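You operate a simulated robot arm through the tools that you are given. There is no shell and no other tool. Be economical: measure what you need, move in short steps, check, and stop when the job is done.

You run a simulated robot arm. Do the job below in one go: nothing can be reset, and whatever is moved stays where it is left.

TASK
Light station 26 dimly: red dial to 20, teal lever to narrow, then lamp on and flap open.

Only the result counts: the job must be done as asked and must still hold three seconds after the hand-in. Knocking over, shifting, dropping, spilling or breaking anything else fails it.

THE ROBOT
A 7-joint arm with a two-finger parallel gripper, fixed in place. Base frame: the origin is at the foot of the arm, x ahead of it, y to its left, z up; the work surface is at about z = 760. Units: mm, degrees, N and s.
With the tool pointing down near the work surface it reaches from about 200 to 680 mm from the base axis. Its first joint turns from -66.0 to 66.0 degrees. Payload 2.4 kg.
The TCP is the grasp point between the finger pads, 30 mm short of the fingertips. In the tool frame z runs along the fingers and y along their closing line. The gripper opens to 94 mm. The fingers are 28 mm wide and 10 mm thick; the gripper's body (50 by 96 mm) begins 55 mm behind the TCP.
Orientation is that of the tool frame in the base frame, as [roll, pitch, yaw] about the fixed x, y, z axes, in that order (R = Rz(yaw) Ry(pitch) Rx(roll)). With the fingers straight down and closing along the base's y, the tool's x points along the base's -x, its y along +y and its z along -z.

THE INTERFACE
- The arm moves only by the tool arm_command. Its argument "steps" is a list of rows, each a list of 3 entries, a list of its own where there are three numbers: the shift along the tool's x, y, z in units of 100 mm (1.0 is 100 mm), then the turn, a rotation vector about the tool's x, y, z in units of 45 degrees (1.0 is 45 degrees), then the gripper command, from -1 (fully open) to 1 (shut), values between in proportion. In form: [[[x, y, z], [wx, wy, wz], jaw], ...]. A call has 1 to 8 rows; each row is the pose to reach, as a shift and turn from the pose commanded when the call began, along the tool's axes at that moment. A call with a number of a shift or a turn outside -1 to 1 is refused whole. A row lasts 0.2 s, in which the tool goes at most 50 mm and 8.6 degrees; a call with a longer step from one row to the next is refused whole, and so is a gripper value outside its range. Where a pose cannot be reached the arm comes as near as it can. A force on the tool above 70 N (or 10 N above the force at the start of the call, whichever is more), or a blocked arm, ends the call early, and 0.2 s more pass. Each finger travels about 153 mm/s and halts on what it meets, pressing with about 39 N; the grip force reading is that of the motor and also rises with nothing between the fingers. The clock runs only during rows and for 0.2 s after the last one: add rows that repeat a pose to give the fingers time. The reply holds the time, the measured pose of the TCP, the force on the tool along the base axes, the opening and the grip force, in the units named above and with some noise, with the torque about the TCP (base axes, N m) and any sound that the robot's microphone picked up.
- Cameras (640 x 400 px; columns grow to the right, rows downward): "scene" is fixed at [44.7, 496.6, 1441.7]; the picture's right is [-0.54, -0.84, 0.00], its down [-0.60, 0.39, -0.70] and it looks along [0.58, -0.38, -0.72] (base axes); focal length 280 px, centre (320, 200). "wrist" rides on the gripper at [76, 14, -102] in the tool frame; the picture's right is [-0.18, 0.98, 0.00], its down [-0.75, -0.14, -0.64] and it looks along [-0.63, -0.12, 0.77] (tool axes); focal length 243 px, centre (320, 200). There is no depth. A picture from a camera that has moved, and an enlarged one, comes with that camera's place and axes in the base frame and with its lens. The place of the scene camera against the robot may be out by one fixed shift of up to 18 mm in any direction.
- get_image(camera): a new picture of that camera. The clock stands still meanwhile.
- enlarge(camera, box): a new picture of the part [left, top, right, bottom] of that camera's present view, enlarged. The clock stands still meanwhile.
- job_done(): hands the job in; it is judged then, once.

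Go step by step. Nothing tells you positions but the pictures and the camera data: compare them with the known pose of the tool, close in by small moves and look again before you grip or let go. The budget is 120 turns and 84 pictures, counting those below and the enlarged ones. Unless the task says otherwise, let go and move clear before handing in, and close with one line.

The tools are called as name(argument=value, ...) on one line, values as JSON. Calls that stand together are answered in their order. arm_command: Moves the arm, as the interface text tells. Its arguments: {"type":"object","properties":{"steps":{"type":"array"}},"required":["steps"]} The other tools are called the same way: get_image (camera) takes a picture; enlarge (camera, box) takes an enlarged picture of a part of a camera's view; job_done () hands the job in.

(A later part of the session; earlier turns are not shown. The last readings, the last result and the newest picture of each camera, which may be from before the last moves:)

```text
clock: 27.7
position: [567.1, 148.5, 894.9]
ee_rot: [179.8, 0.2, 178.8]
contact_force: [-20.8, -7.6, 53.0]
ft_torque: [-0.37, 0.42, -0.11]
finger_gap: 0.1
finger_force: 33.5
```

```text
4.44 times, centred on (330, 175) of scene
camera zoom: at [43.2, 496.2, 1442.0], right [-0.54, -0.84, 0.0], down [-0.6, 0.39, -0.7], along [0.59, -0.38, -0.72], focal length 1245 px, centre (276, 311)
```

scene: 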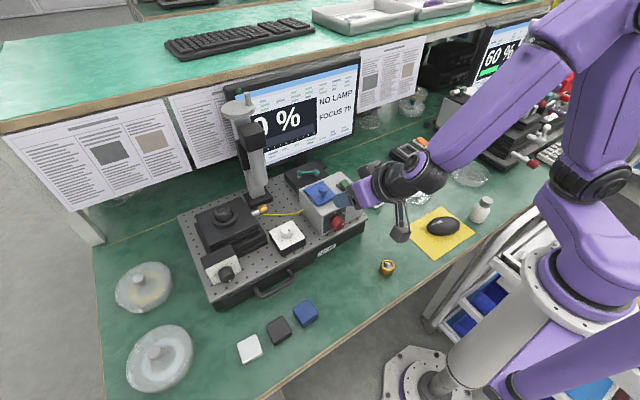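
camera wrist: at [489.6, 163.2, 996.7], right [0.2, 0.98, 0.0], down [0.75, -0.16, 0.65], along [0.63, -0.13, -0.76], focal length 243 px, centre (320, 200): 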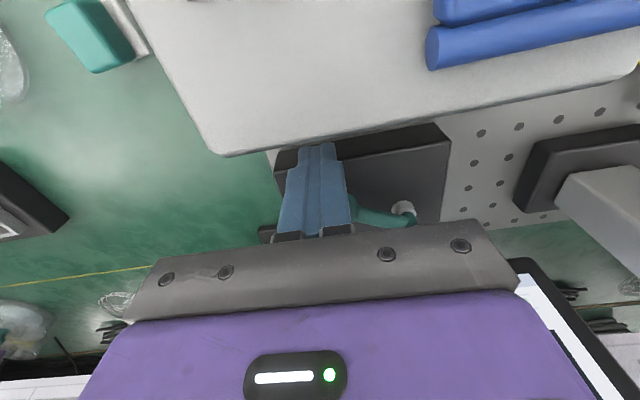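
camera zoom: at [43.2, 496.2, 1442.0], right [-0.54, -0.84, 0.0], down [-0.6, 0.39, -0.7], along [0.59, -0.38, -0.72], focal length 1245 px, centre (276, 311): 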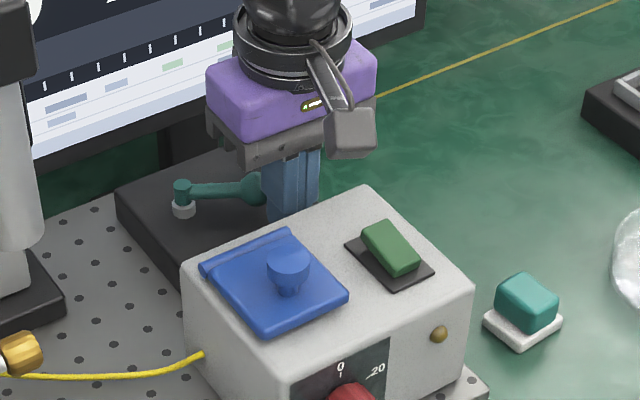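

Unexpected upward force: the fingertips are resting on something. Lifting off and looking.

arm_command(steps=[[[0, 0, -0.15], [0, 0, 0], 1], [[0.3, 0, -0.3], [0, 0, 0], 1]])

get_image(camera="wrist")

enlarge(camera="scene", box=[180, 130, 400, 310])

```text
clock: 28.3
position: [544.5, 149.4, 923.5]
ee_rot: [179.5, 1.4, 178.7]
contact_force: [50.7, 4.3, -36.7]
ft_torque: [0.02, -0.72, 0.05]
finger_gap: 0.0
finger_force: 33.1
```

```text
42 pictures are left
camera wrist: at [465.0, 163.2, 1022.8], right [0.21, 0.98, 0.01], down [0.73, -0.16, 0.66], along [0.65, -0.13, -0.75], focal length 243 px, centre (320, 200)
```

wrist: 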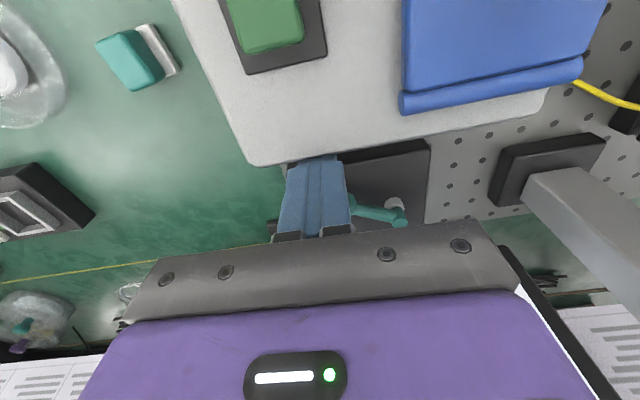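

```text
2.22 times, centred on (290, 220) of scene
camera zoom: at [46.8, 496.9, 1441.6], right [-0.54, -0.84, 0.0], down [-0.6, 0.39, -0.7], along [0.58, -0.38, -0.72], focal length 623 px, centre (387, 156)
```

zoom: 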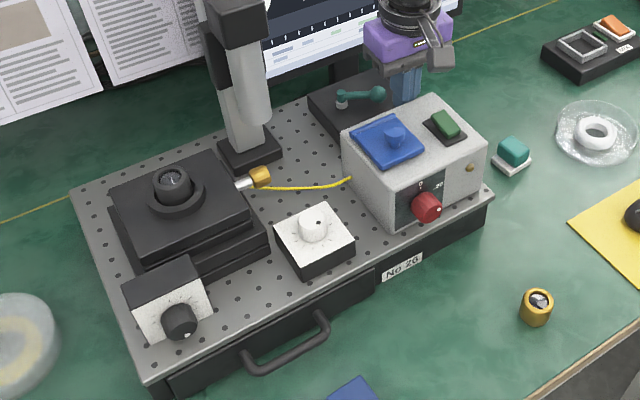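

I drifted into the box's back face while lifting. Moving forward off it, then straight up.

arm_command(steps=[[[-0.25, 0, 0], [0, 0, 0], 1], [[-0.25, 0, -0.2], [0, 0, 0], 1], [[-0.25, 0, -0.5], [0, 0, 0], 1]])

get_image(camera="wrist")

enlarge(camera="scene", box=[270, 130, 390, 250])

```text
clock: 29.1
position: [561.8, 150.8, 972.9]
ee_rot: [179.9, 0.1, 179.0]
contact_force: [-0.6, -0.1, -0.2]
ft_torque: [0.01, 0.02, -0.02]
finger_gap: 0.0
finger_force: 32.4
```

```text
40 pictures are left
camera wrist: at [484.9, 164.4, 1075.2], right [0.2, 0.98, 0.0], down [0.75, -0.16, 0.64], along [0.63, -0.13, -0.77], focal length 243 px, centre (320, 200)
```

wrist: 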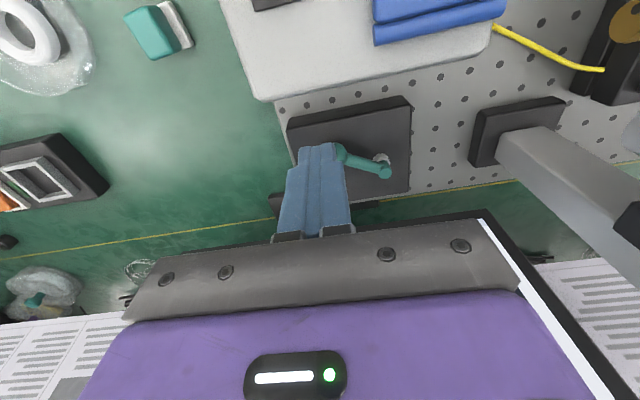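

```text
3.33 times, centred on (330, 190) of scene
camera zoom: at [44.7, 496.6, 1441.7], right [-0.54, -0.84, 0.0], down [-0.6, 0.39, -0.7], along [0.58, -0.38, -0.72], focal length 934 px, centre (287, 233)
```

zoom: 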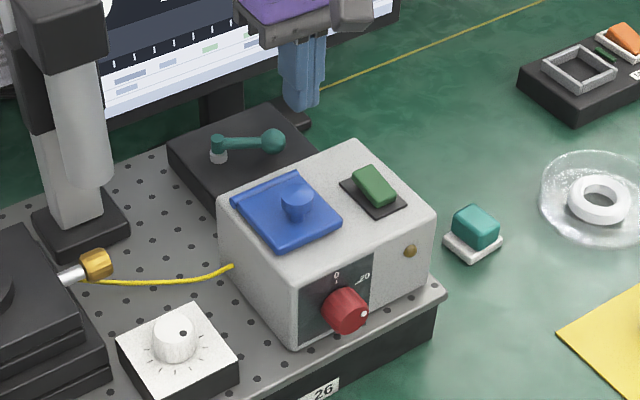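

Lever and box look unchanged. I'll probe down again at x≈562, slowly, to find what I touched.

arm_command(steps=[[[0, 0, 0.4], [0, 0, 0], 1], [[0, 0, 0.65], [0, 0, 0], 1], [[0, 0, 0.7], [0, 0, 0], 1], [[0, 0, 0.7], [0, 0, 0], 1]])

arm_command(steps=[[[0, 0, 0.04], [0, 0, 0], 1], [[0, 0, 0.08], [0, 0, 0], 1], [[0, 0, 0.08], [0, 0, 0], 1]])

```text
clock: 30.1
position: [560.5, 150.0, 901.7]
ee_rot: [179.9, 0.0, 178.9]
contact_force: [-1.0, -1.8, -0.4]
ft_torque: [0.01, -0.02, -0.03]
finger_gap: 0.0
finger_force: 32.9
```

```text
clock: 30.9
position: [562.9, 148.8, 895.4]
ee_rot: [179.7, 0.2, 179.0]
contact_force: [-4.0, -1.3, 12.7]
ft_torque: [-0.08, 0.03, 0.05]
finger_gap: 0.0
finger_force: 33.4
```

The lever block's top is at z≈865 (vision was a bit low), so the ball is at ≈(594,154,882). Raising 5 mm and pushing the ball in +x.

arm_command(steps=[[[0, 0, -0.06], [0, 0, 0], 1], [[-0.1, 0.01, -0.06], [0, 0, 0], 1], [[-0.2, 0.01, -0.06], [0, 0, 0], 1], [[-0.28, 0.01, -0.06], [0, 0, 0], 1]])

enlarge(camera="scene", box=[270, 130, 390, 220])

```text
clock: 31.9
position: [572.1, 149.4, 896.8]
ee_rot: [-179.2, -2.8, 179.1]
contact_force: [-13.5, -2.2, 3.7]
ft_torque: [-0.07, 0.15, 0.0]
finger_gap: 0.0
finger_force: 33.0
stopped in row 4: the force on the tool passed its limit at 76 N (the readings are from after the stop); the commanded pose is now the measured one
```

```text
4.44 times, centred on (330, 175) of scene
camera zoom: at [44.3, 496.6, 1441.8], right [-0.54, -0.84, 0.0], down [-0.6, 0.39, -0.7], along [0.59, -0.38, -0.72], focal length 1245 px, centre (276, 311)
```

zoom: 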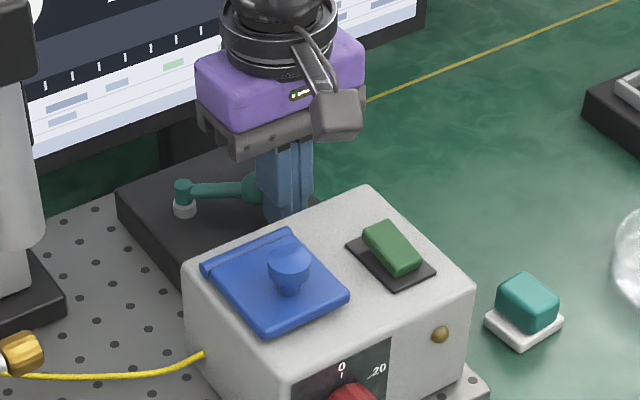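

The ball is against a hard stop in +x, so the lever must swing the other way. I'll lift, go round to the far side and pull the ball gently toward −x.

arm_command(steps=[[[0.08, 0, 0], [0, 0, 0], 1], [[0.08, 0, -0.3], [0, 0, 0], 1], [[0.08, 0, -0.55], [0, 0, 0], 1]])

get_image(camera="wrist")

```text
clock: 32.7
position: [567.4, 150.0, 953.0]
ee_rot: [-179.4, -2.3, 179.1]
contact_force: [-0.1, -0.6, -1.1]
ft_torque: [0.01, 0.02, -0.02]
finger_gap: 0.1
finger_force: 32.8
```

```text
37 pictures are left
camera wrist: at [495.9, 165.8, 1057.6], right [0.2, 0.98, -0.02], down [0.78, -0.15, 0.61], along [0.6, -0.14, -0.79], focal length 243 px, centre (320, 200)
```

wrist: 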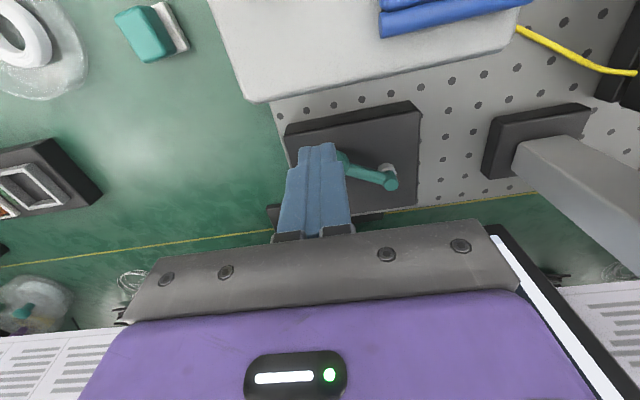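

arm_command(steps=[[[-0.3, -0.04, 0], [0, -0.05, 0], 1], [[-0.62, -0.08, 0], [0, -0.05, 0], 1], [[-0.62, -0.08, 0.25], [0, -0.05, 0], 1], [[-0.62, -0.08, 0.5], [0, -0.05, 0], 1], [[-0.62, -0.08, 0.5], [0, -0.05, 0], 1]])

enlarge(camera="scene", box=[270, 110, 390, 200])

get_image(camera="wrist")

```text
clock: 33.9
position: [628.5, 140.5, 899.6]
ee_rot: [-179.5, -0.1, 179.0]
contact_force: [0.6, 0.7, 0.9]
ft_torque: [0.01, 0.02, -0.01]
finger_gap: 0.0
finger_force: 33.3
```

```text
4.44 times, centred on (330, 155) of scene
camera zoom: at [44.7, 496.6, 1441.7], right [-0.54, -0.84, 0.0], down [-0.6, 0.39, -0.7], along [0.58, -0.38, -0.72], focal length 1245 px, centre (276, 400)
```

zoom: 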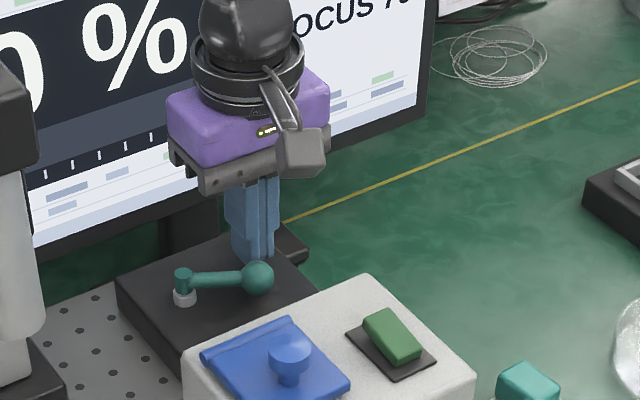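

```text
35 pictures are left
camera wrist: at [552.5, 155.1, 1002.1], right [0.2, 0.98, -0.01], down [0.75, -0.15, 0.64], along [0.63, -0.14, -0.77], focal length 243 px, centre (320, 200)
```

wrist: 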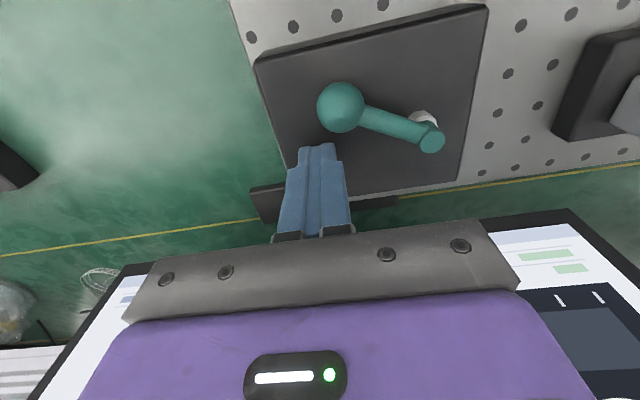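

Good view. Shifting 7 mm in +y and pulling toward −x gently.

arm_command(steps=[[[0, 0.07, 0], [0, 0, 0], 1], [[0.06, 0.07, 0], [0, 0, 0], 1], [[0.12, 0.07, 0], [0, 0, 0], 1], [[0.16, 0.07, 0], [0, 0, 0], 1]])

get_image(camera="wrist")

```text
clock: 34.9
position: [613.7, 148.9, 900.6]
ee_rot: [-179.4, -0.1, 179.0]
contact_force: [1.2, 0.4, -0.8]
ft_torque: [0.0, 0.01, 0.0]
finger_gap: 0.1
finger_force: 33.1
```

```text
34 pictures are left
camera wrist: at [536.0, 164.1, 1003.0], right [0.2, 0.98, -0.01], down [0.75, -0.15, 0.64], along [0.63, -0.14, -0.77], focal length 243 px, centre (320, 200)
```

wrist: 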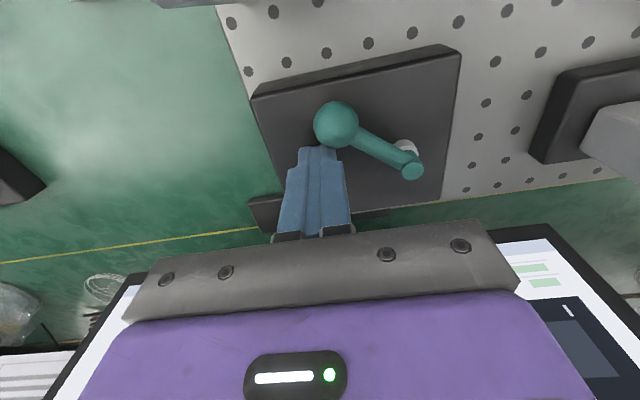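

The lever swings easily this way. I'll follow its arc until it reaches its stop.

arm_command(steps=[[[0.08, 0, 0], [0, 0, 0], 1], [[0.15, 0.01, 0], [0, 0, 0], 1], [[0.21, 0.02, 0], [0, 0, 0], 1], [[0.26, 0.03, 0], [0, 0, 0], 1]])

get_image(camera="wrist")

```text
clock: 35.9
position: [586.4, 151.9, 900.5]
ee_rot: [-179.4, 0.0, 178.9]
contact_force: [1.0, 0.3, 0.8]
ft_torque: [0.01, 0.01, 0.01]
finger_gap: 0.0
finger_force: 33.4
```

```text
33 pictures are left
camera wrist: at [510.7, 167.3, 1002.3], right [0.2, 0.98, -0.01], down [0.75, -0.15, 0.64], along [0.63, -0.14, -0.77], focal length 243 px, centre (320, 200)
```

wrist: 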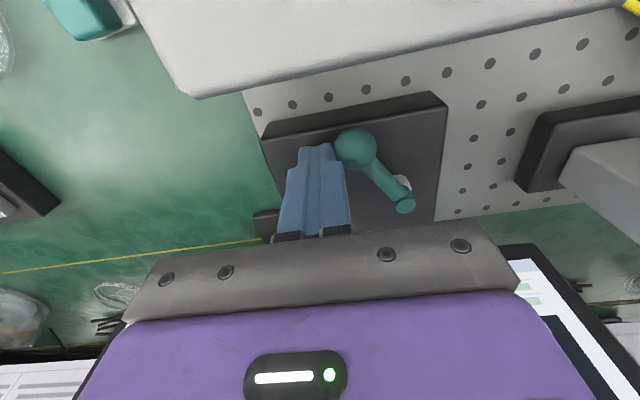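

arm_command(steps=[[[0.05, 0.06, 0], [0, 0, 0], 1], [[0.1, 0.13, 0], [0, 0, 0], 1], [[0.14, 0.19, 0], [0, 0, 0], 1], [[0.16, 0.25, 0], [0, 0, 0], 1]])

get_image(camera="wrist")

```text
clock: 36.9
position: [571.0, 177.0, 899.5]
ee_rot: [-179.5, -0.1, 179.1]
contact_force: [0.1, 0.3, 0.4]
ft_torque: [-0.05, 0.01, -0.03]
finger_gap: 0.2
finger_force: 32.5
```

```text
32 pictures are left
camera wrist: at [494.8, 192.8, 1001.6], right [0.2, 0.98, -0.01], down [0.75, -0.15, 0.64], along [0.63, -0.14, -0.77], focal length 243 px, centre (320, 200)
```

wrist: 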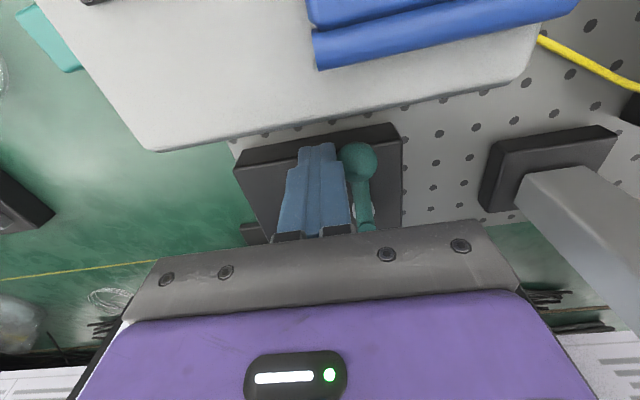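

Now ~90°, still no stop. Continuing slowly, watching force.

arm_command(steps=[[[0.02, 0.04, 0], [0, 0, 0], 1], [[0.04, 0.08, 0], [0, 0, 0], 1], [[0.05, 0.12, 0], [0, 0, 0], 1], [[0.06, 0.16, 0], [0, 0, 0], 1]])

get_image(camera="wrist")

```text
clock: 37.9
position: [565.3, 191.4, 901.0]
ee_rot: [-179.4, -0.1, 178.8]
contact_force: [1.5, -6.5, -1.0]
ft_torque: [-0.08, -0.03, -0.02]
finger_gap: 0.0
finger_force: 33.7
```

```text
31 pictures are left
camera wrist: at [489.8, 206.9, 1001.9], right [0.2, 0.98, -0.01], down [0.75, -0.15, 0.64], along [0.63, -0.14, -0.77], focal length 243 px, centre (320, 200)
```

wrist: 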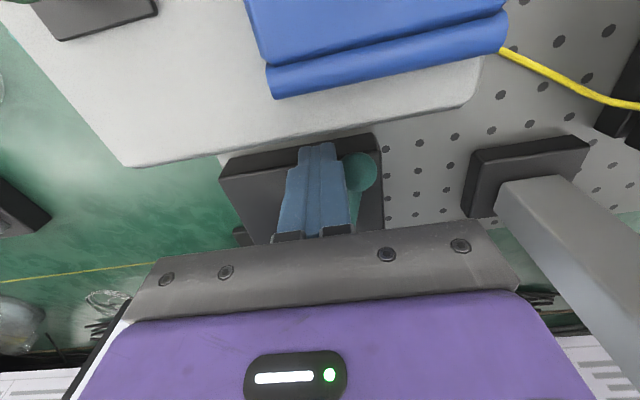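

arm_command(steps=[[[0, 0.02, 0], [0, 0, 0], 1], [[0, 0.04, 0], [0, 0, 0], 1]])

```text
clock: 38.5
position: [565.8, 191.8, 900.5]
ee_rot: [-179.3, -0.4, 178.8]
contact_force: [-2.9, -23.9, 6.0]
ft_torque: [-0.37, 0.04, -0.12]
finger_gap: 0.0
finger_force: 33.1
```

Hard stop reached: the lever is at its other end. Backing off, lifting, and checking the monitor and lever.

arm_command(steps=[[[0, -0.1, 0], [0, 0, 0], 1], [[0, -0.1, -0.45], [0, 0, 0], 1], [[0, -0.1, -0.9], [0, 0, 0], 1]])

get_image(camera="wrist")

enlarge(camera="scene", box=[230, 60, 390, 200])

```text
clock: 39.3
position: [563.7, 191.6, 989.6]
ee_rot: [-179.5, -0.1, 179.0]
contact_force: [-0.5, -0.1, -0.4]
ft_torque: [0.0, 0.02, 0.01]
finger_gap: 0.0
finger_force: 33.3
```

```text
30 pictures are left
camera wrist: at [488.3, 206.5, 1091.3], right [0.2, 0.98, -0.01], down [0.75, -0.15, 0.64], along [0.63, -0.13, -0.77], focal length 243 px, centre (320, 200)
```

wrist: 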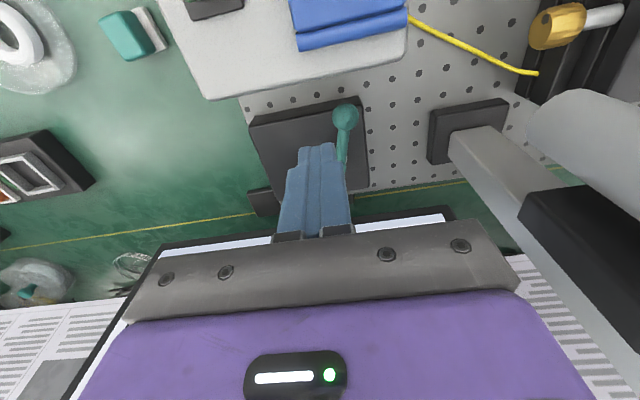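

```text
2.86 times, centred on (310, 130) of scene
camera zoom: at [44.7, 496.6, 1441.7], right [-0.54, -0.84, 0.0], down [-0.6, 0.39, -0.7], along [0.58, -0.38, -0.72], focal length 801 px, centre (349, 400)
```

zoom: 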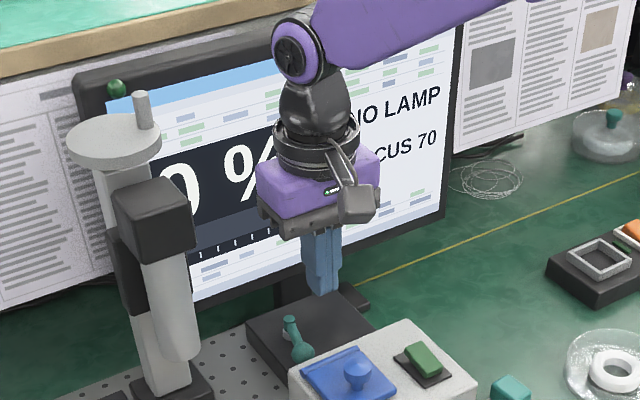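

The lever is at its other end. Now the green rocker: enlarging to see which end is raised.

enlarge(camera="scene", box=[325, 165, 370, 205])

arm_command(steps=[[[0.45, -0.1, 0], [0, 0, 0], 1], [[0.9, -0.3, 0], [0, 0, 0], 1], [[1.0, -0.4, 0], [0, 0, 0], 1]])

arm_command(steps=[[[0.4, -0.03, 0], [0, 0, 0], 1], [[0.5, -0.03, 0.1], [0, 0, 0], 1]])

get_image(camera="wrist")

```text
10.00 times, centred on (348, 185) of scene
camera zoom: at [44.7, 496.6, 1441.7], right [-0.54, -0.84, 0.0], down [-0.6, 0.39, -0.7], along [0.58, -0.38, -0.72], focal length 2802 px, centre (45, 350)
```

zoom: 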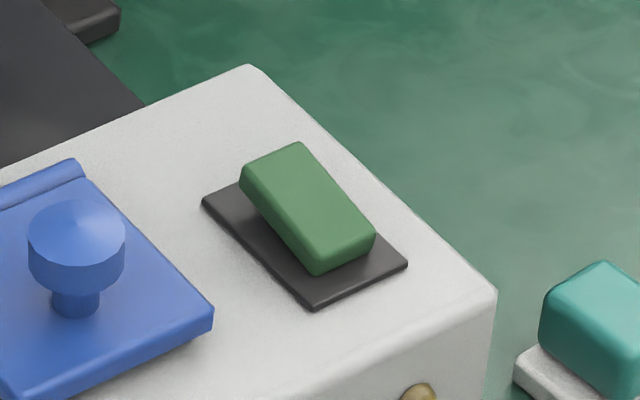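

```text
clock: 40.1
position: [464.5, 150.7, 989.7]
ee_rot: [-179.5, -0.1, 179.0]
contact_force: [1.0, 0.4, 0.0]
ft_torque: [0.04, -0.02, -0.01]
finger_gap: 0.2
finger_force: 33.0
```

```text
clock: 40.7
position: [414.0, 146.6, 980.3]
ee_rot: [-179.5, -0.1, 179.0]
contact_force: [1.1, 0.2, -0.1]
ft_torque: [0.02, 0.0, 0.02]
finger_gap: 0.0
finger_force: 33.8
```

```text
27 pictures are left
camera wrist: at [338.0, 162.1, 1083.0], right [0.2, 0.98, -0.01], down [0.75, -0.15, 0.64], along [0.63, -0.14, -0.77], focal length 243 px, centre (320, 200)
```

wrist: 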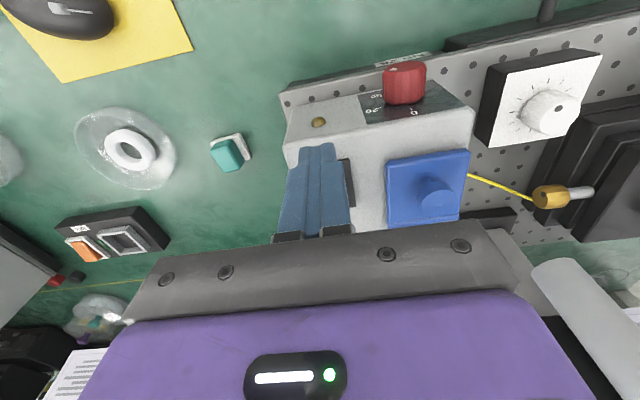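

The far (+x) end is raised, so I press that at x≈478, y≈147. Moving above it and descending in small steps.

arm_command(steps=[[[-0.4, 0, 0], [0, 0, 0], 1], [[-0.64, 0.0, 0], [0, 0, 0], 1], [[-0.64, 0.0, 0.08], [0, 0, 0], 1], [[-0.64, 0.0, 0.14], [0, 0, 0], 1], [[-0.64, 0.0, 0.17], [0, 0, 0], 1]])

enlarge(camera="scene", box=[315, 150, 375, 205])

```text
clock: 41.9
position: [478.2, 146.6, 963.4]
ee_rot: [-179.5, 0.0, 179.0]
contact_force: [1.6, -1.0, 3.0]
ft_torque: [0.02, -0.01, 0.01]
finger_gap: 0.3
finger_force: 33.3
```

```text
7.27 times, centred on (345, 178) of scene
camera zoom: at [44.7, 496.6, 1441.7], right [-0.54, -0.84, 0.0], down [-0.6, 0.39, -0.7], along [0.58, -0.38, -0.72], focal length 2038 px, centre (138, 364)
```

zoom: 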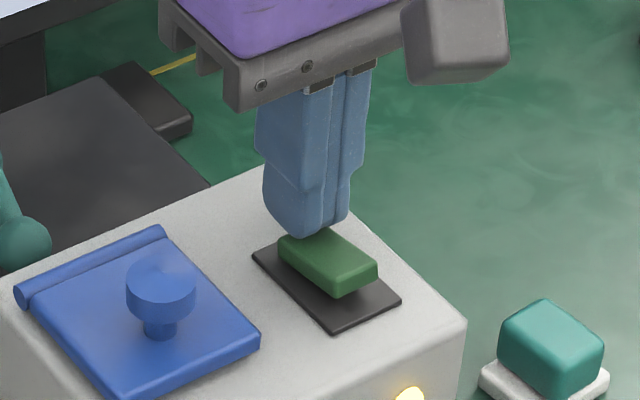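

The rocker flipped and the box LED now glows: lamp on. Lifting and reading the monitor.

arm_command(steps=[[[0, 0, -0.2], [0, 0, 0], 1], [[0.4, 0, -0.4], [0, 0, 0], 1], [[0.8, 0.1, -0.4], [0, 0, 0], 0.2]])

enlarge(camera="scene", box=[225, 60, 385, 220])

```text
clock: 42.7
position: [399.5, 159.7, 1004.8]
ee_rot: [-179.4, -0.1, 179.1]
contact_force: [0.3, 0.0, 0.5]
ft_torque: [-0.01, -0.01, -0.03]
finger_gap: 37.6
finger_force: 0.0
```

```text
2.50 times, centred on (305, 140) of scene
camera zoom: at [44.8, 496.6, 1441.7], right [-0.54, -0.84, 0.0], down [-0.6, 0.39, -0.7], along [0.58, -0.38, -0.72], focal length 700 px, centre (358, 350)
```

zoom: 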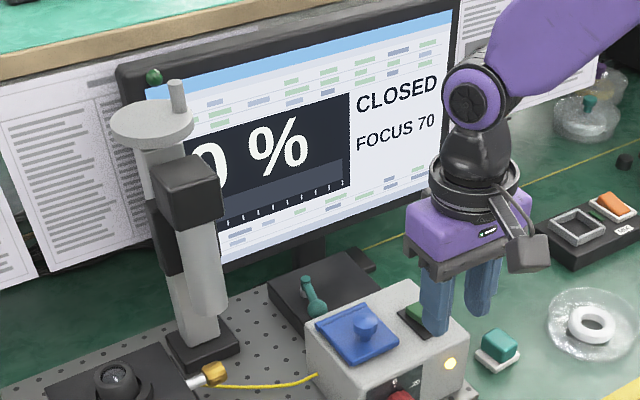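

Monitor now reads CLOSED, so only the flap remains. The flap is hinged on its far edge; I'll go above its knob (≈(462, 217, 941)) and check alignment.

arm_command(steps=[[[-0.3, 0.25, 0], [0, 0, 0], -0.06], [[-0.6, 0.5, 0.0], [0, 0, 0], -0.06], [[-0.725, 0.59, 0.1], [0, 0, 0], -0.06], [[-0.725, 0.59, 0.25], [0, 0, 0], -0.06]])

get_image(camera="wrist")

enlarge(camera="scene", box=[275, 140, 365, 220])

```text
clock: 43.7
position: [472.8, 216.2, 977.7]
ee_rot: [-179.5, -0.1, 179.0]
contact_force: [0.1, 0.0, 0.8]
ft_torque: [-0.03, -0.03, 0.0]
finger_gap: 49.9
finger_force: 0.0
```

```text
24 pictures are left
camera wrist: at [397.5, 230.9, 1078.9], right [0.2, 0.98, -0.01], down [0.75, -0.15, 0.64], along [0.63, -0.14, -0.77], focal length 243 px, centre (320, 200)
```

wrist: 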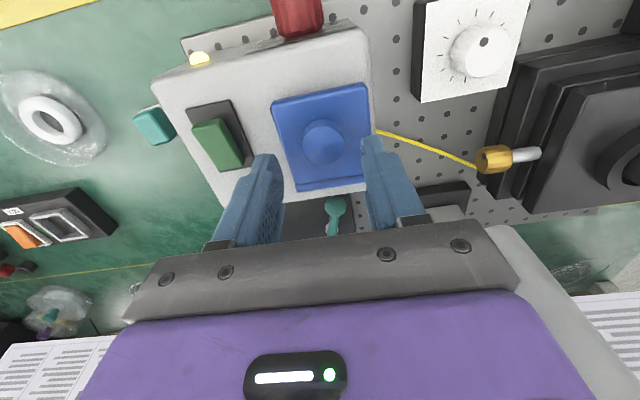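

```text
5.00 times, centred on (320, 180) of scene
camera zoom: at [44.7, 496.6, 1441.7], right [-0.54, -0.84, 0.0], down [-0.6, 0.39, -0.7], along [0.58, -0.38, -0.72], focal length 1401 px, centre (320, 300)
```

zoom: 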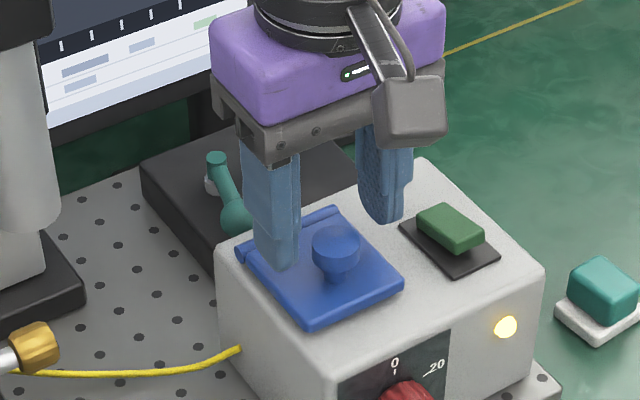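

Aligned with the knob. Lowering 12 mm so the fingertips take the upper part of the cap, and closing.

arm_command(steps=[[[0.03, 0.01, 0.06], [0, 0, 0], -0.06], [[0.03, 0.01, 0.12], [0, 0, 0], -0.06], [[0.03, 0.01, 0.12], [0, 0, 0], 0.3], [[0.03, 0.01, 0.12], [0, 0, 0], 0.6], [[0.03, 0.01, 0.12], [0, 0, 0], 0.6]])

enlarge(camera="scene", box=[275, 140, 365, 220])

```text
clock: 44.9
position: [470.6, 219.5, 963.9]
ee_rot: [-179.6, -0.1, 179.2]
contact_force: [0.3, 17.3, -3.8]
ft_torque: [1.16, 0.09, -0.13]
finger_gap: 22.9
finger_force: 45.1
```

```text
5.00 times, centred on (320, 180) of scene
camera zoom: at [44.8, 497.1, 1441.6], right [-0.54, -0.84, 0.0], down [-0.6, 0.39, -0.7], along [0.58, -0.38, -0.72], focal length 1401 px, centre (320, 300)
```

zoom: 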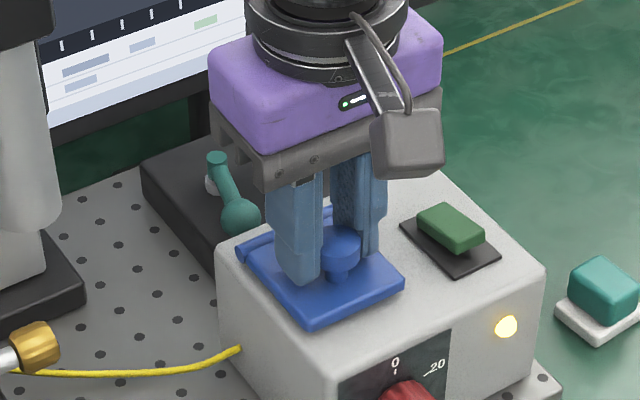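

Gripped. Lifting along the hinge arc to ~40°.

arm_command(steps=[[[0, 0.02, 0], [0, 0, 0], 0.6], [[-0.04, 0.02, -0.072], [0, 0, 0], 0.6], [[-0.094, 0.02, -0.135], [0, 0, 0], 0.6], [[-0.158, 0.02, -0.188], [0, 0, 0], 0.6], [[-0.229, 0.02, -0.23], [0, 0, 0], 0.6]])

enlarge(camera="scene", box=[275, 140, 365, 220])

```text
clock: 46.1
position: [493.9, 218.2, 988.8]
ee_rot: [-179.6, 0.0, 178.8]
contact_force: [0.2, 12.4, -1.8]
ft_torque: [0.16, -0.02, -0.14]
finger_gap: 25.6
finger_force: 5.9
```

```text
5.00 times, centred on (320, 180) of scene
camera zoom: at [44.8, 497.0, 1441.6], right [-0.54, -0.84, 0.0], down [-0.6, 0.39, -0.7], along [0.58, -0.38, -0.72], focal length 1401 px, centre (320, 300)
```

zoom: 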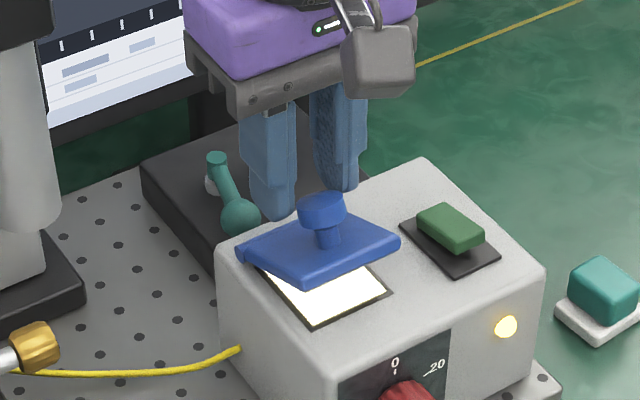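

The knob has slipped in the pads with the flap ~25° up. I'll open the fingers slightly and see whether the flap stays.

arm_command(steps=[[[0, 0, 0], [0, 0, 0], 0.2], [[0, 0, 0], [0, 0, 0], 0.1]])

enlarge(camera="scene", box=[275, 140, 365, 220])

```text
clock: 46.7
position: [492.4, 217.4, 989.4]
ee_rot: [-179.4, -0.1, 179.0]
contact_force: [-0.1, -0.2, 0.4]
ft_torque: [0.03, -0.01, -0.03]
finger_gap: 42.3
finger_force: 0.1
```

```text
5.00 times, centred on (320, 180) of scene
camera zoom: at [44.7, 496.6, 1441.7], right [-0.54, -0.84, 0.0], down [-0.6, 0.39, -0.7], along [0.58, -0.38, -0.72], focal length 1401 px, centre (320, 300)
```

zoom: 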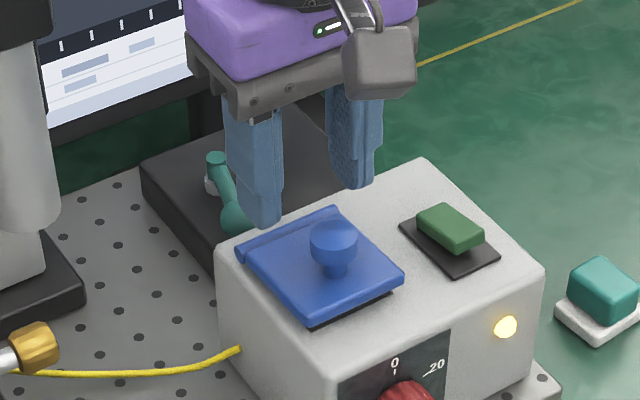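

The flap falls back when released. The rounded fingertips had only a marginal hold, so I'll regrip the cap deeper and centred, and follow a better arc.

arm_command(steps=[[[0.15, 0.01, -0.05], [0, 0, 0], -0.06], [[0.3, 0.015, 0], [0, 0, 0], -0.06], [[0.3, 0.015, 0.15], [0, 0, 0], -0.06], [[0.3, 0.015, 0.29], [0, 0, 0], -0.06], [[0.3, 0.015, 0.29], [0, 0, 0], -0.06]])

enlarge(camera="scene", box=[285, 150, 365, 220])

```text
clock: 47.9
position: [462.9, 221.2, 962.4]
ee_rot: [-179.7, 0.2, 179.1]
contact_force: [-15.9, -1.4, 51.3]
ft_torque: [1.04, -0.21, 0.16]
finger_gap: 48.1
finger_force: 0.0
```

```text
5.71 times, centred on (325, 185) of scene
camera zoom: at [43.4, 496.2, 1442.0], right [-0.54, -0.84, 0.0], down [-0.6, 0.39, -0.7], along [0.59, -0.38, -0.72], focal length 1601 px, centre (291, 286)
```

zoom: 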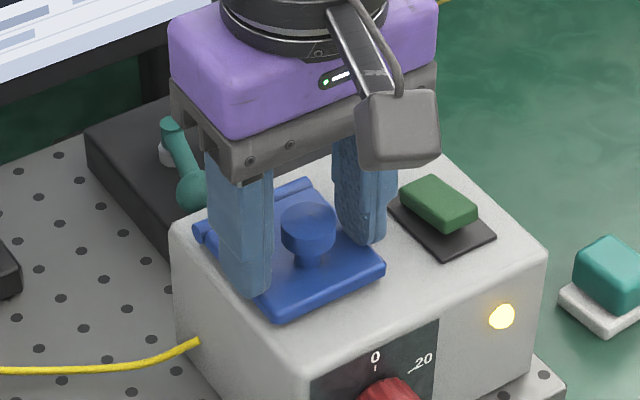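

The tip touches the flap's surface (z≈932). Raising 5 mm, then gripping.

arm_command(steps=[[[0, 0, -0.05], [0, 0, 0], -0.06], [[0, 0, -0.05], [0, 0, 0], 0.3], [[0, 0, -0.05], [0, 0, 0], 0.7], [[0, 0, -0.05], [0, 0, 0], 0.7]])

```text
clock: 48.9
position: [460.6, 218.6, 964.9]
ee_rot: [-179.4, -0.3, 178.9]
contact_force: [4.6, 8.1, -22.1]
ft_torque: [1.0, 0.76, 0.01]
finger_gap: 23.4
finger_force: 44.6
```

arm_command(steps=[[[-0.02, 0.01, -0.04], [0, 0, 0], 0.7], [[-0.044, 0.01, -0.08], [0, 0, 0], 0.7], [[-0.1, 0.01, -0.152], [0, 0, 0], 0.7], [[-0.169, 0.01, -0.212], [0, 0, 0], 0.7]])

enlarge(camera="scene", box=[285, 150, 365, 220])

```text
clock: 49.9
position: [477.5, 218.6, 983.8]
ee_rot: [-179.2, -0.7, 178.9]
contact_force: [-20.0, -3.1, -11.4]
ft_torque: [0.42, 1.42, -0.14]
finger_gap: 23.4
finger_force: 44.9
```

```text
5.71 times, centred on (325, 185) of scene
camera zoom: at [44.4, 496.6, 1441.8], right [-0.54, -0.84, 0.0], down [-0.6, 0.39, -0.7], along [0.59, -0.38, -0.72], focal length 1601 px, centre (291, 286)
```

zoom: 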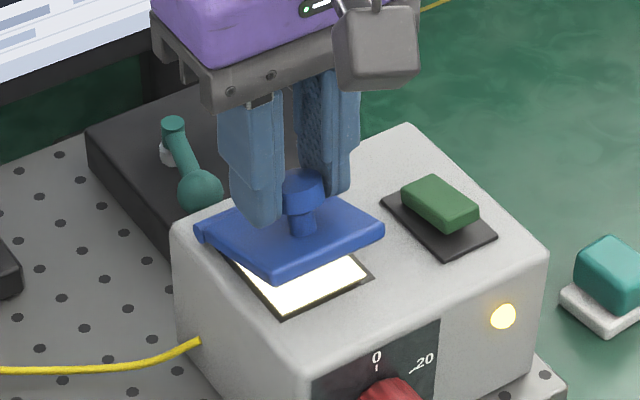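

Holding well at ~27°. Continuing to ~60° while tilting the tool back a little to relieve the twist.

arm_command(steps=[[[-0.04, 0, -0.025], [0, 0.09, 0], 0.7], [[-0.095, 0, -0.045], [0, 0.178, 0], 0.7], [[-0.2, 0, -0.074], [0, 0.356, 0], 0.7], [[-0.315, 0, -0.083], [0, 0.533, 0], 0.7]])

enlarge(camera="scene", box=[275, 140, 365, 220])

```text
clock: 50.9
position: [507.8, 219.8, 992.8]
ee_rot: [-179.1, -24.7, 178.8]
contact_force: [-20.9, -7.0, -5.1]
ft_torque: [-0.44, 1.39, 0.3]
finger_gap: 23.0
finger_force: 45.1
```

```text
5.00 times, centred on (320, 180) of scene
camera zoom: at [44.2, 496.5, 1441.8], right [-0.54, -0.84, 0.0], down [-0.6, 0.39, -0.7], along [0.59, -0.38, -0.72], focal length 1401 px, centre (320, 300)
```

zoom: 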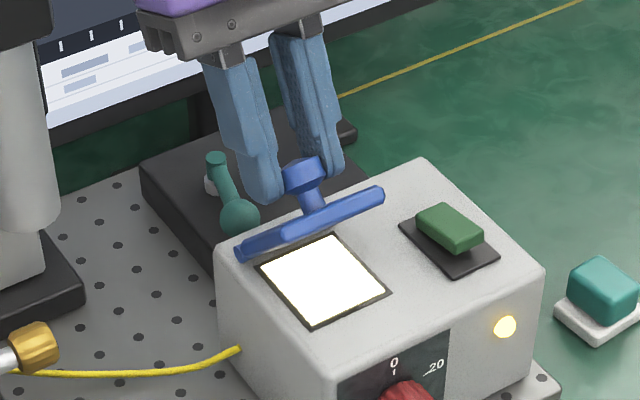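

Now ~57° open. Continuing at constant tool tilt (to stay clear of the monitor) toward 90°.

arm_command(steps=[[[-0.05, 0, -0.025], [0, 0, 0], 0.7], [[-0.097, 0, -0.049], [0, 0, 0], 0.7], [[-0.14, 0, -0.062], [0, 0, 0], 0.7], [[-0.185, 0, -0.074], [0, 0, 0], 0.7], [[-0.23, 0, -0.08], [0, 0, 0], 0.7]])

enlarge(camera="scene", box=[265, 80, 385, 200])

```text
clock: 52.1
position: [534.0, 219.8, 993.6]
ee_rot: [-179.3, -24.4, 178.8]
contact_force: [-18.9, -3.2, 9.4]
ft_torque: [-0.06, 1.45, 0.13]
finger_gap: 23.3
finger_force: 45.1
```

```text
3.33 times, centred on (325, 140) of scene
camera zoom: at [44.1, 496.5, 1441.8], right [-0.54, -0.84, 0.0], down [-0.6, 0.39, -0.7], along [0.59, -0.38, -0.72], focal length 934 px, centre (303, 400)
```

zoom: 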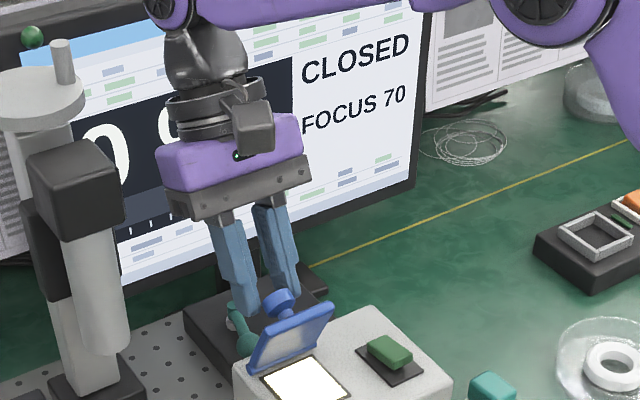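

~82° now. Pushing on past vertical.

arm_command(steps=[[[-0.05, 0, 0], [0, 0, 0], 0.7], [[-0.1, 0, 0], [0, 0, 0], 0.7], [[-0.136, 0, 0.003], [0, 0, 0], 0.7], [[-0.18, 0, 0.013], [0, 0, 0], 0.7], [[-0.22, 0, 0.025], [0, 0, 0], 0.7]])

enlarge(camera="scene", box=[265, 80, 385, 200])

```text
clock: 53.3
position: [554.6, 219.0, 980.0]
ee_rot: [-179.4, -24.0, 178.7]
contact_force: [-0.4, -0.6, 0.0]
ft_torque: [0.02, 0.02, 0.01]
finger_gap: 14.1
finger_force: 0.0
```

```text
3.33 times, centred on (325, 140) of scene
camera zoom: at [44.7, 496.6, 1441.7], right [-0.54, -0.84, 0.0], down [-0.6, 0.39, -0.7], along [0.58, -0.38, -0.72], focal length 934 px, centre (303, 400)
```

zoom: 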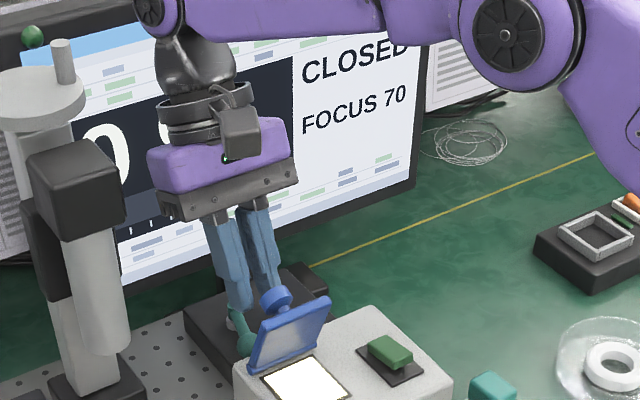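

The knob slipped from the pads near vertical. A short wait to see whether the flap stays.

arm_command(steps=[[[0, 0, -0.1], [0, 0, 0], 0.6]])

enlarge(camera="scene", box=[265, 80, 385, 200])

```text
clock: 53.7
position: [559.5, 219.1, 989.1]
ee_rot: [-179.4, -24.0, 178.7]
contact_force: [0.0, -0.2, 0.2]
ft_torque: [0.02, 0.01, 0.0]
finger_gap: 18.9
finger_force: 0.1
```

```text
3.33 times, centred on (325, 140) of scene
camera zoom: at [44.7, 496.6, 1441.7], right [-0.54, -0.84, 0.0], down [-0.6, 0.39, -0.7], along [0.58, -0.38, -0.72], focal length 934 px, centre (303, 400)
```

zoom: 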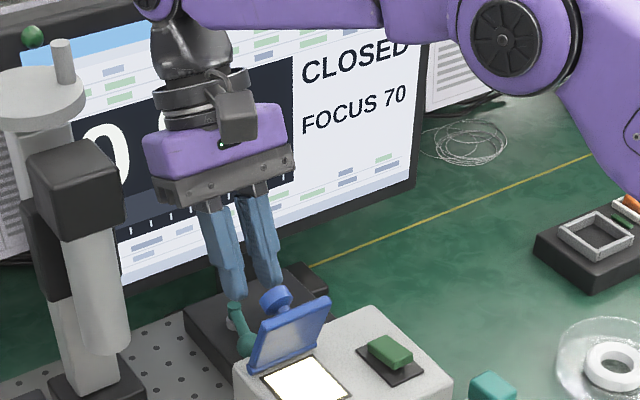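

It stays near vertical, but the screen still says CLOSED. I'll lift clear, right the tool and look again.

arm_command(steps=[[[0, 0, -0.4], [0, 0, 0], 0.6], [[0, 0, -0.7], [0, -0.1, 0], 0.6], [[0, 0, -0.8], [0, -0.25, 0], 0.6], [[0.2, 0, -0.8], [0, -0.4, 0], 0.8], [[0.5, 0, -0.9], [0, -0.53, 0], 1]])

enlarge(camera="scene", box=[225, 60, 385, 220])

```text
clock: 54.9
position: [549.5, 221.0, 1092.6]
ee_rot: [-179.5, 0.0, 179.0]
contact_force: [0.5, -0.3, -0.5]
ft_torque: [0.0, -0.01, -0.01]
finger_gap: 0.1
finger_force: 32.9
out of reach, approached as far as the arm can: row 2
```

```text
2.50 times, centred on (305, 140) of scene
camera zoom: at [44.7, 496.6, 1441.7], right [-0.54, -0.84, 0.0], down [-0.6, 0.39, -0.7], along [0.58, -0.38, -0.72], focal length 700 px, centre (358, 350)
```

zoom: 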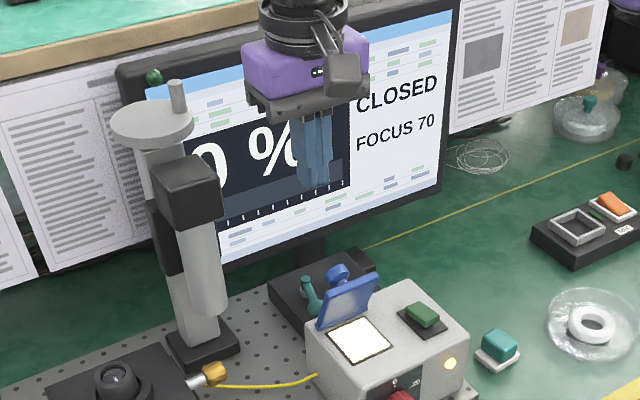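

Flap stands near vertical but the monitor still says CLOSED; it may need to swing further. I'll come round to the robot side and push it gently further open.

arm_command(steps=[[[0.45, 0, 0], [0, 0, 0], 1], [[0.9, 0, 0.1], [0, 0, 0], 1], [[1.0, 0, 0.4], [0, 0, 0], 1], [[1.0, 0, 0.8], [0, 0, 0], 1], [[1.0, 0, 0.95], [0, 0, 0], 1]])

get_image(camera="wrist")

```text
clock: 56.1
position: [449.4, 221.5, 999.6]
ee_rot: [-179.5, -0.2, 179.1]
contact_force: [0.1, -1.0, 0.1]
ft_torque: [0.0, -0.01, 0.01]
finger_gap: 0.2
finger_force: 33.2
```

```text
12 pictures are left
camera wrist: at [372.7, 237.0, 1101.6], right [0.2, 0.98, -0.01], down [0.75, -0.15, 0.64], along [0.63, -0.14, -0.77], focal length 243 px, centre (320, 200)
```

wrist: 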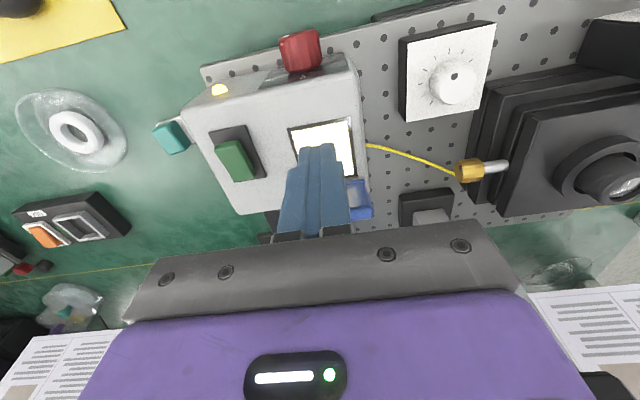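

arm_command(steps=[[[-0.1, 0, 0.1], [0, 0, 0], 1], [[-0.2, 0, 0.1], [0, 0, 0], 1], [[-0.3, 0, 0.1], [0, 0, 0], 1], [[-0.38, 0, 0.1], [0, 0, 0], 1]])

arm_command(steps=[[[-0.06, 0, 0], [0, 0, 0], 1], [[-0.12, 0, 0], [0, 0, 0], 1]])

```text
clock: 57.1
position: [487.5, 221.3, 993.8]
ee_rot: [-179.6, 0.3, 179.0]
contact_force: [-12.3, -5.9, 62.6]
ft_torque: [0.23, -0.36, -0.15]
finger_gap: 0.1
finger_force: 33.2
```

```text
clock: 57.5
position: [489.0, 221.5, 993.9]
ee_rot: [-179.7, -0.3, 179.0]
contact_force: [-10.3, -2.8, 18.1]
ft_torque: [-0.05, 0.4, -0.12]
finger_gap: 0.0
finger_force: 33.1
stopped in row 1: the force on the tool passed its limit at 78 N (the readings are from after the stop); the commanded pose is now the measured one
```

Pressing down on something; looking before going on.

arm_command(steps=[[[0.05, 0, -0.1], [0, 0, 0], 1], [[0.25, 0, -0.2], [0, 0, 0], 1]])

enlarge(camera="scene", box=[265, 80, 385, 220])

```text
clock: 58.1
position: [464.0, 223.9, 1012.3]
ee_rot: [-179.6, -0.2, 179.0]
contact_force: [0.4, 0.3, -0.2]
ft_torque: [0.01, 0.01, 0.02]
finger_gap: 0.1
finger_force: 32.9
```

```text
2.86 times, centred on (325, 150) of scene
camera zoom: at [44.7, 496.6, 1441.7], right [-0.54, -0.84, 0.0], down [-0.6, 0.39, -0.7], along [0.58, -0.38, -0.72], focal length 801 px, centre (306, 343)
```

zoom: 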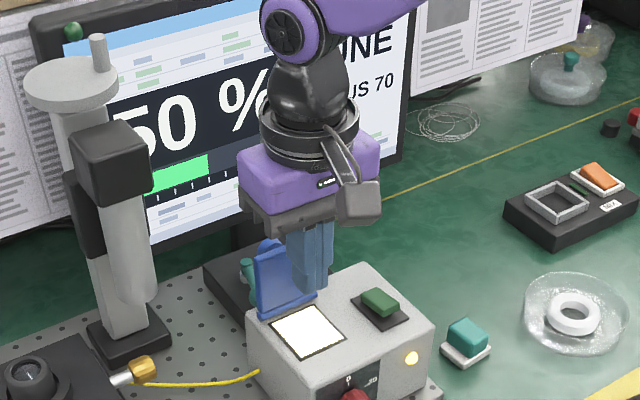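

The flap moved past its threshold: the monitor now shows 50 % with new text. Moving the arm aside to read it.

arm_command(steps=[[[0.4, 0, -0.2], [0, 0, 0], 1], [[0.8, -0.2, -0.4], [0, 0, 0], 1], [[1.0, -0.6, -0.5], [0, 0, 0], 1], [[1.0, -0.9, -0.5], [0, 0, 0], 1]])

enlarge(camera="scene", box=[235, 60, 385, 220])

```text
clock: 59.1
position: [363.2, 133.3, 1062.6]
ee_rot: [-179.5, -0.1, 179.0]
contact_force: [-0.9, -0.1, -0.2]
ft_torque: [0.04, -0.01, 0.02]
finger_gap: 0.2
finger_force: 33.1
```

```text
2.50 times, centred on (310, 140) of scene
camera zoom: at [44.7, 496.6, 1441.7], right [-0.54, -0.84, 0.0], down [-0.6, 0.39, -0.7], along [0.58, -0.38, -0.72], focal length 700 px, centre (345, 350)
```

zoom: 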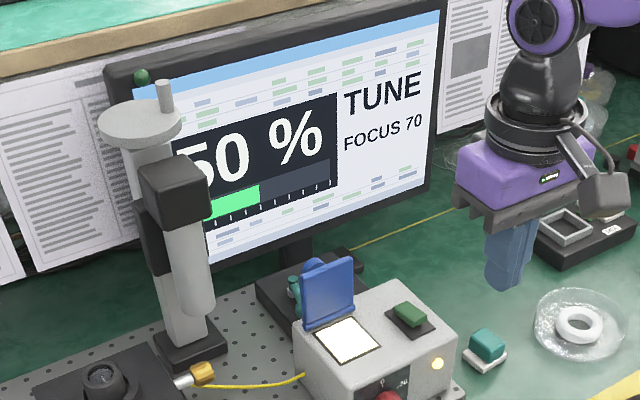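

Reading is 50 % / TUNE with no wide/narrow word. Before finishing I want to verify the lever side; moving to get a clean wrist view of the lever block for any marking.

arm_command(steps=[[[-0.45, -0.15, 0], [0, 0, 0], 1], [[-0.9, -0.3, 0], [0, 0, 0], 1], [[-1.0, -0.4, 0], [0, 0, 0], 1]])

enlarge(camera="wrist", box=[330, 120, 450, 230])

```text
clock: 59.9
position: [462.6, 93.1, 1063.1]
ee_rot: [-179.7, -0.1, 179.1]
contact_force: [0.2, 0.5, 0.6]
ft_torque: [-0.01, -0.02, 0.02]
finger_gap: 0.2
finger_force: 32.8
```

```text
3.64 times, centred on (390, 175) of wrist
camera zoom: at [386.1, 108.0, 1166.3], right [0.2, 0.98, -0.01], down [0.75, -0.15, 0.64], along [0.63, -0.13, -0.77], focal length 882 px, centre (66, 291)
```

zoom: 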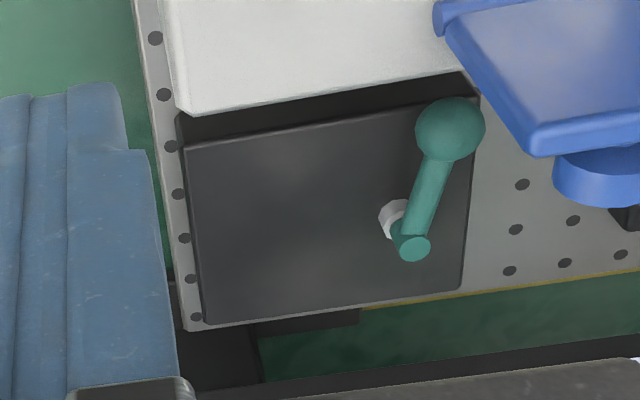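

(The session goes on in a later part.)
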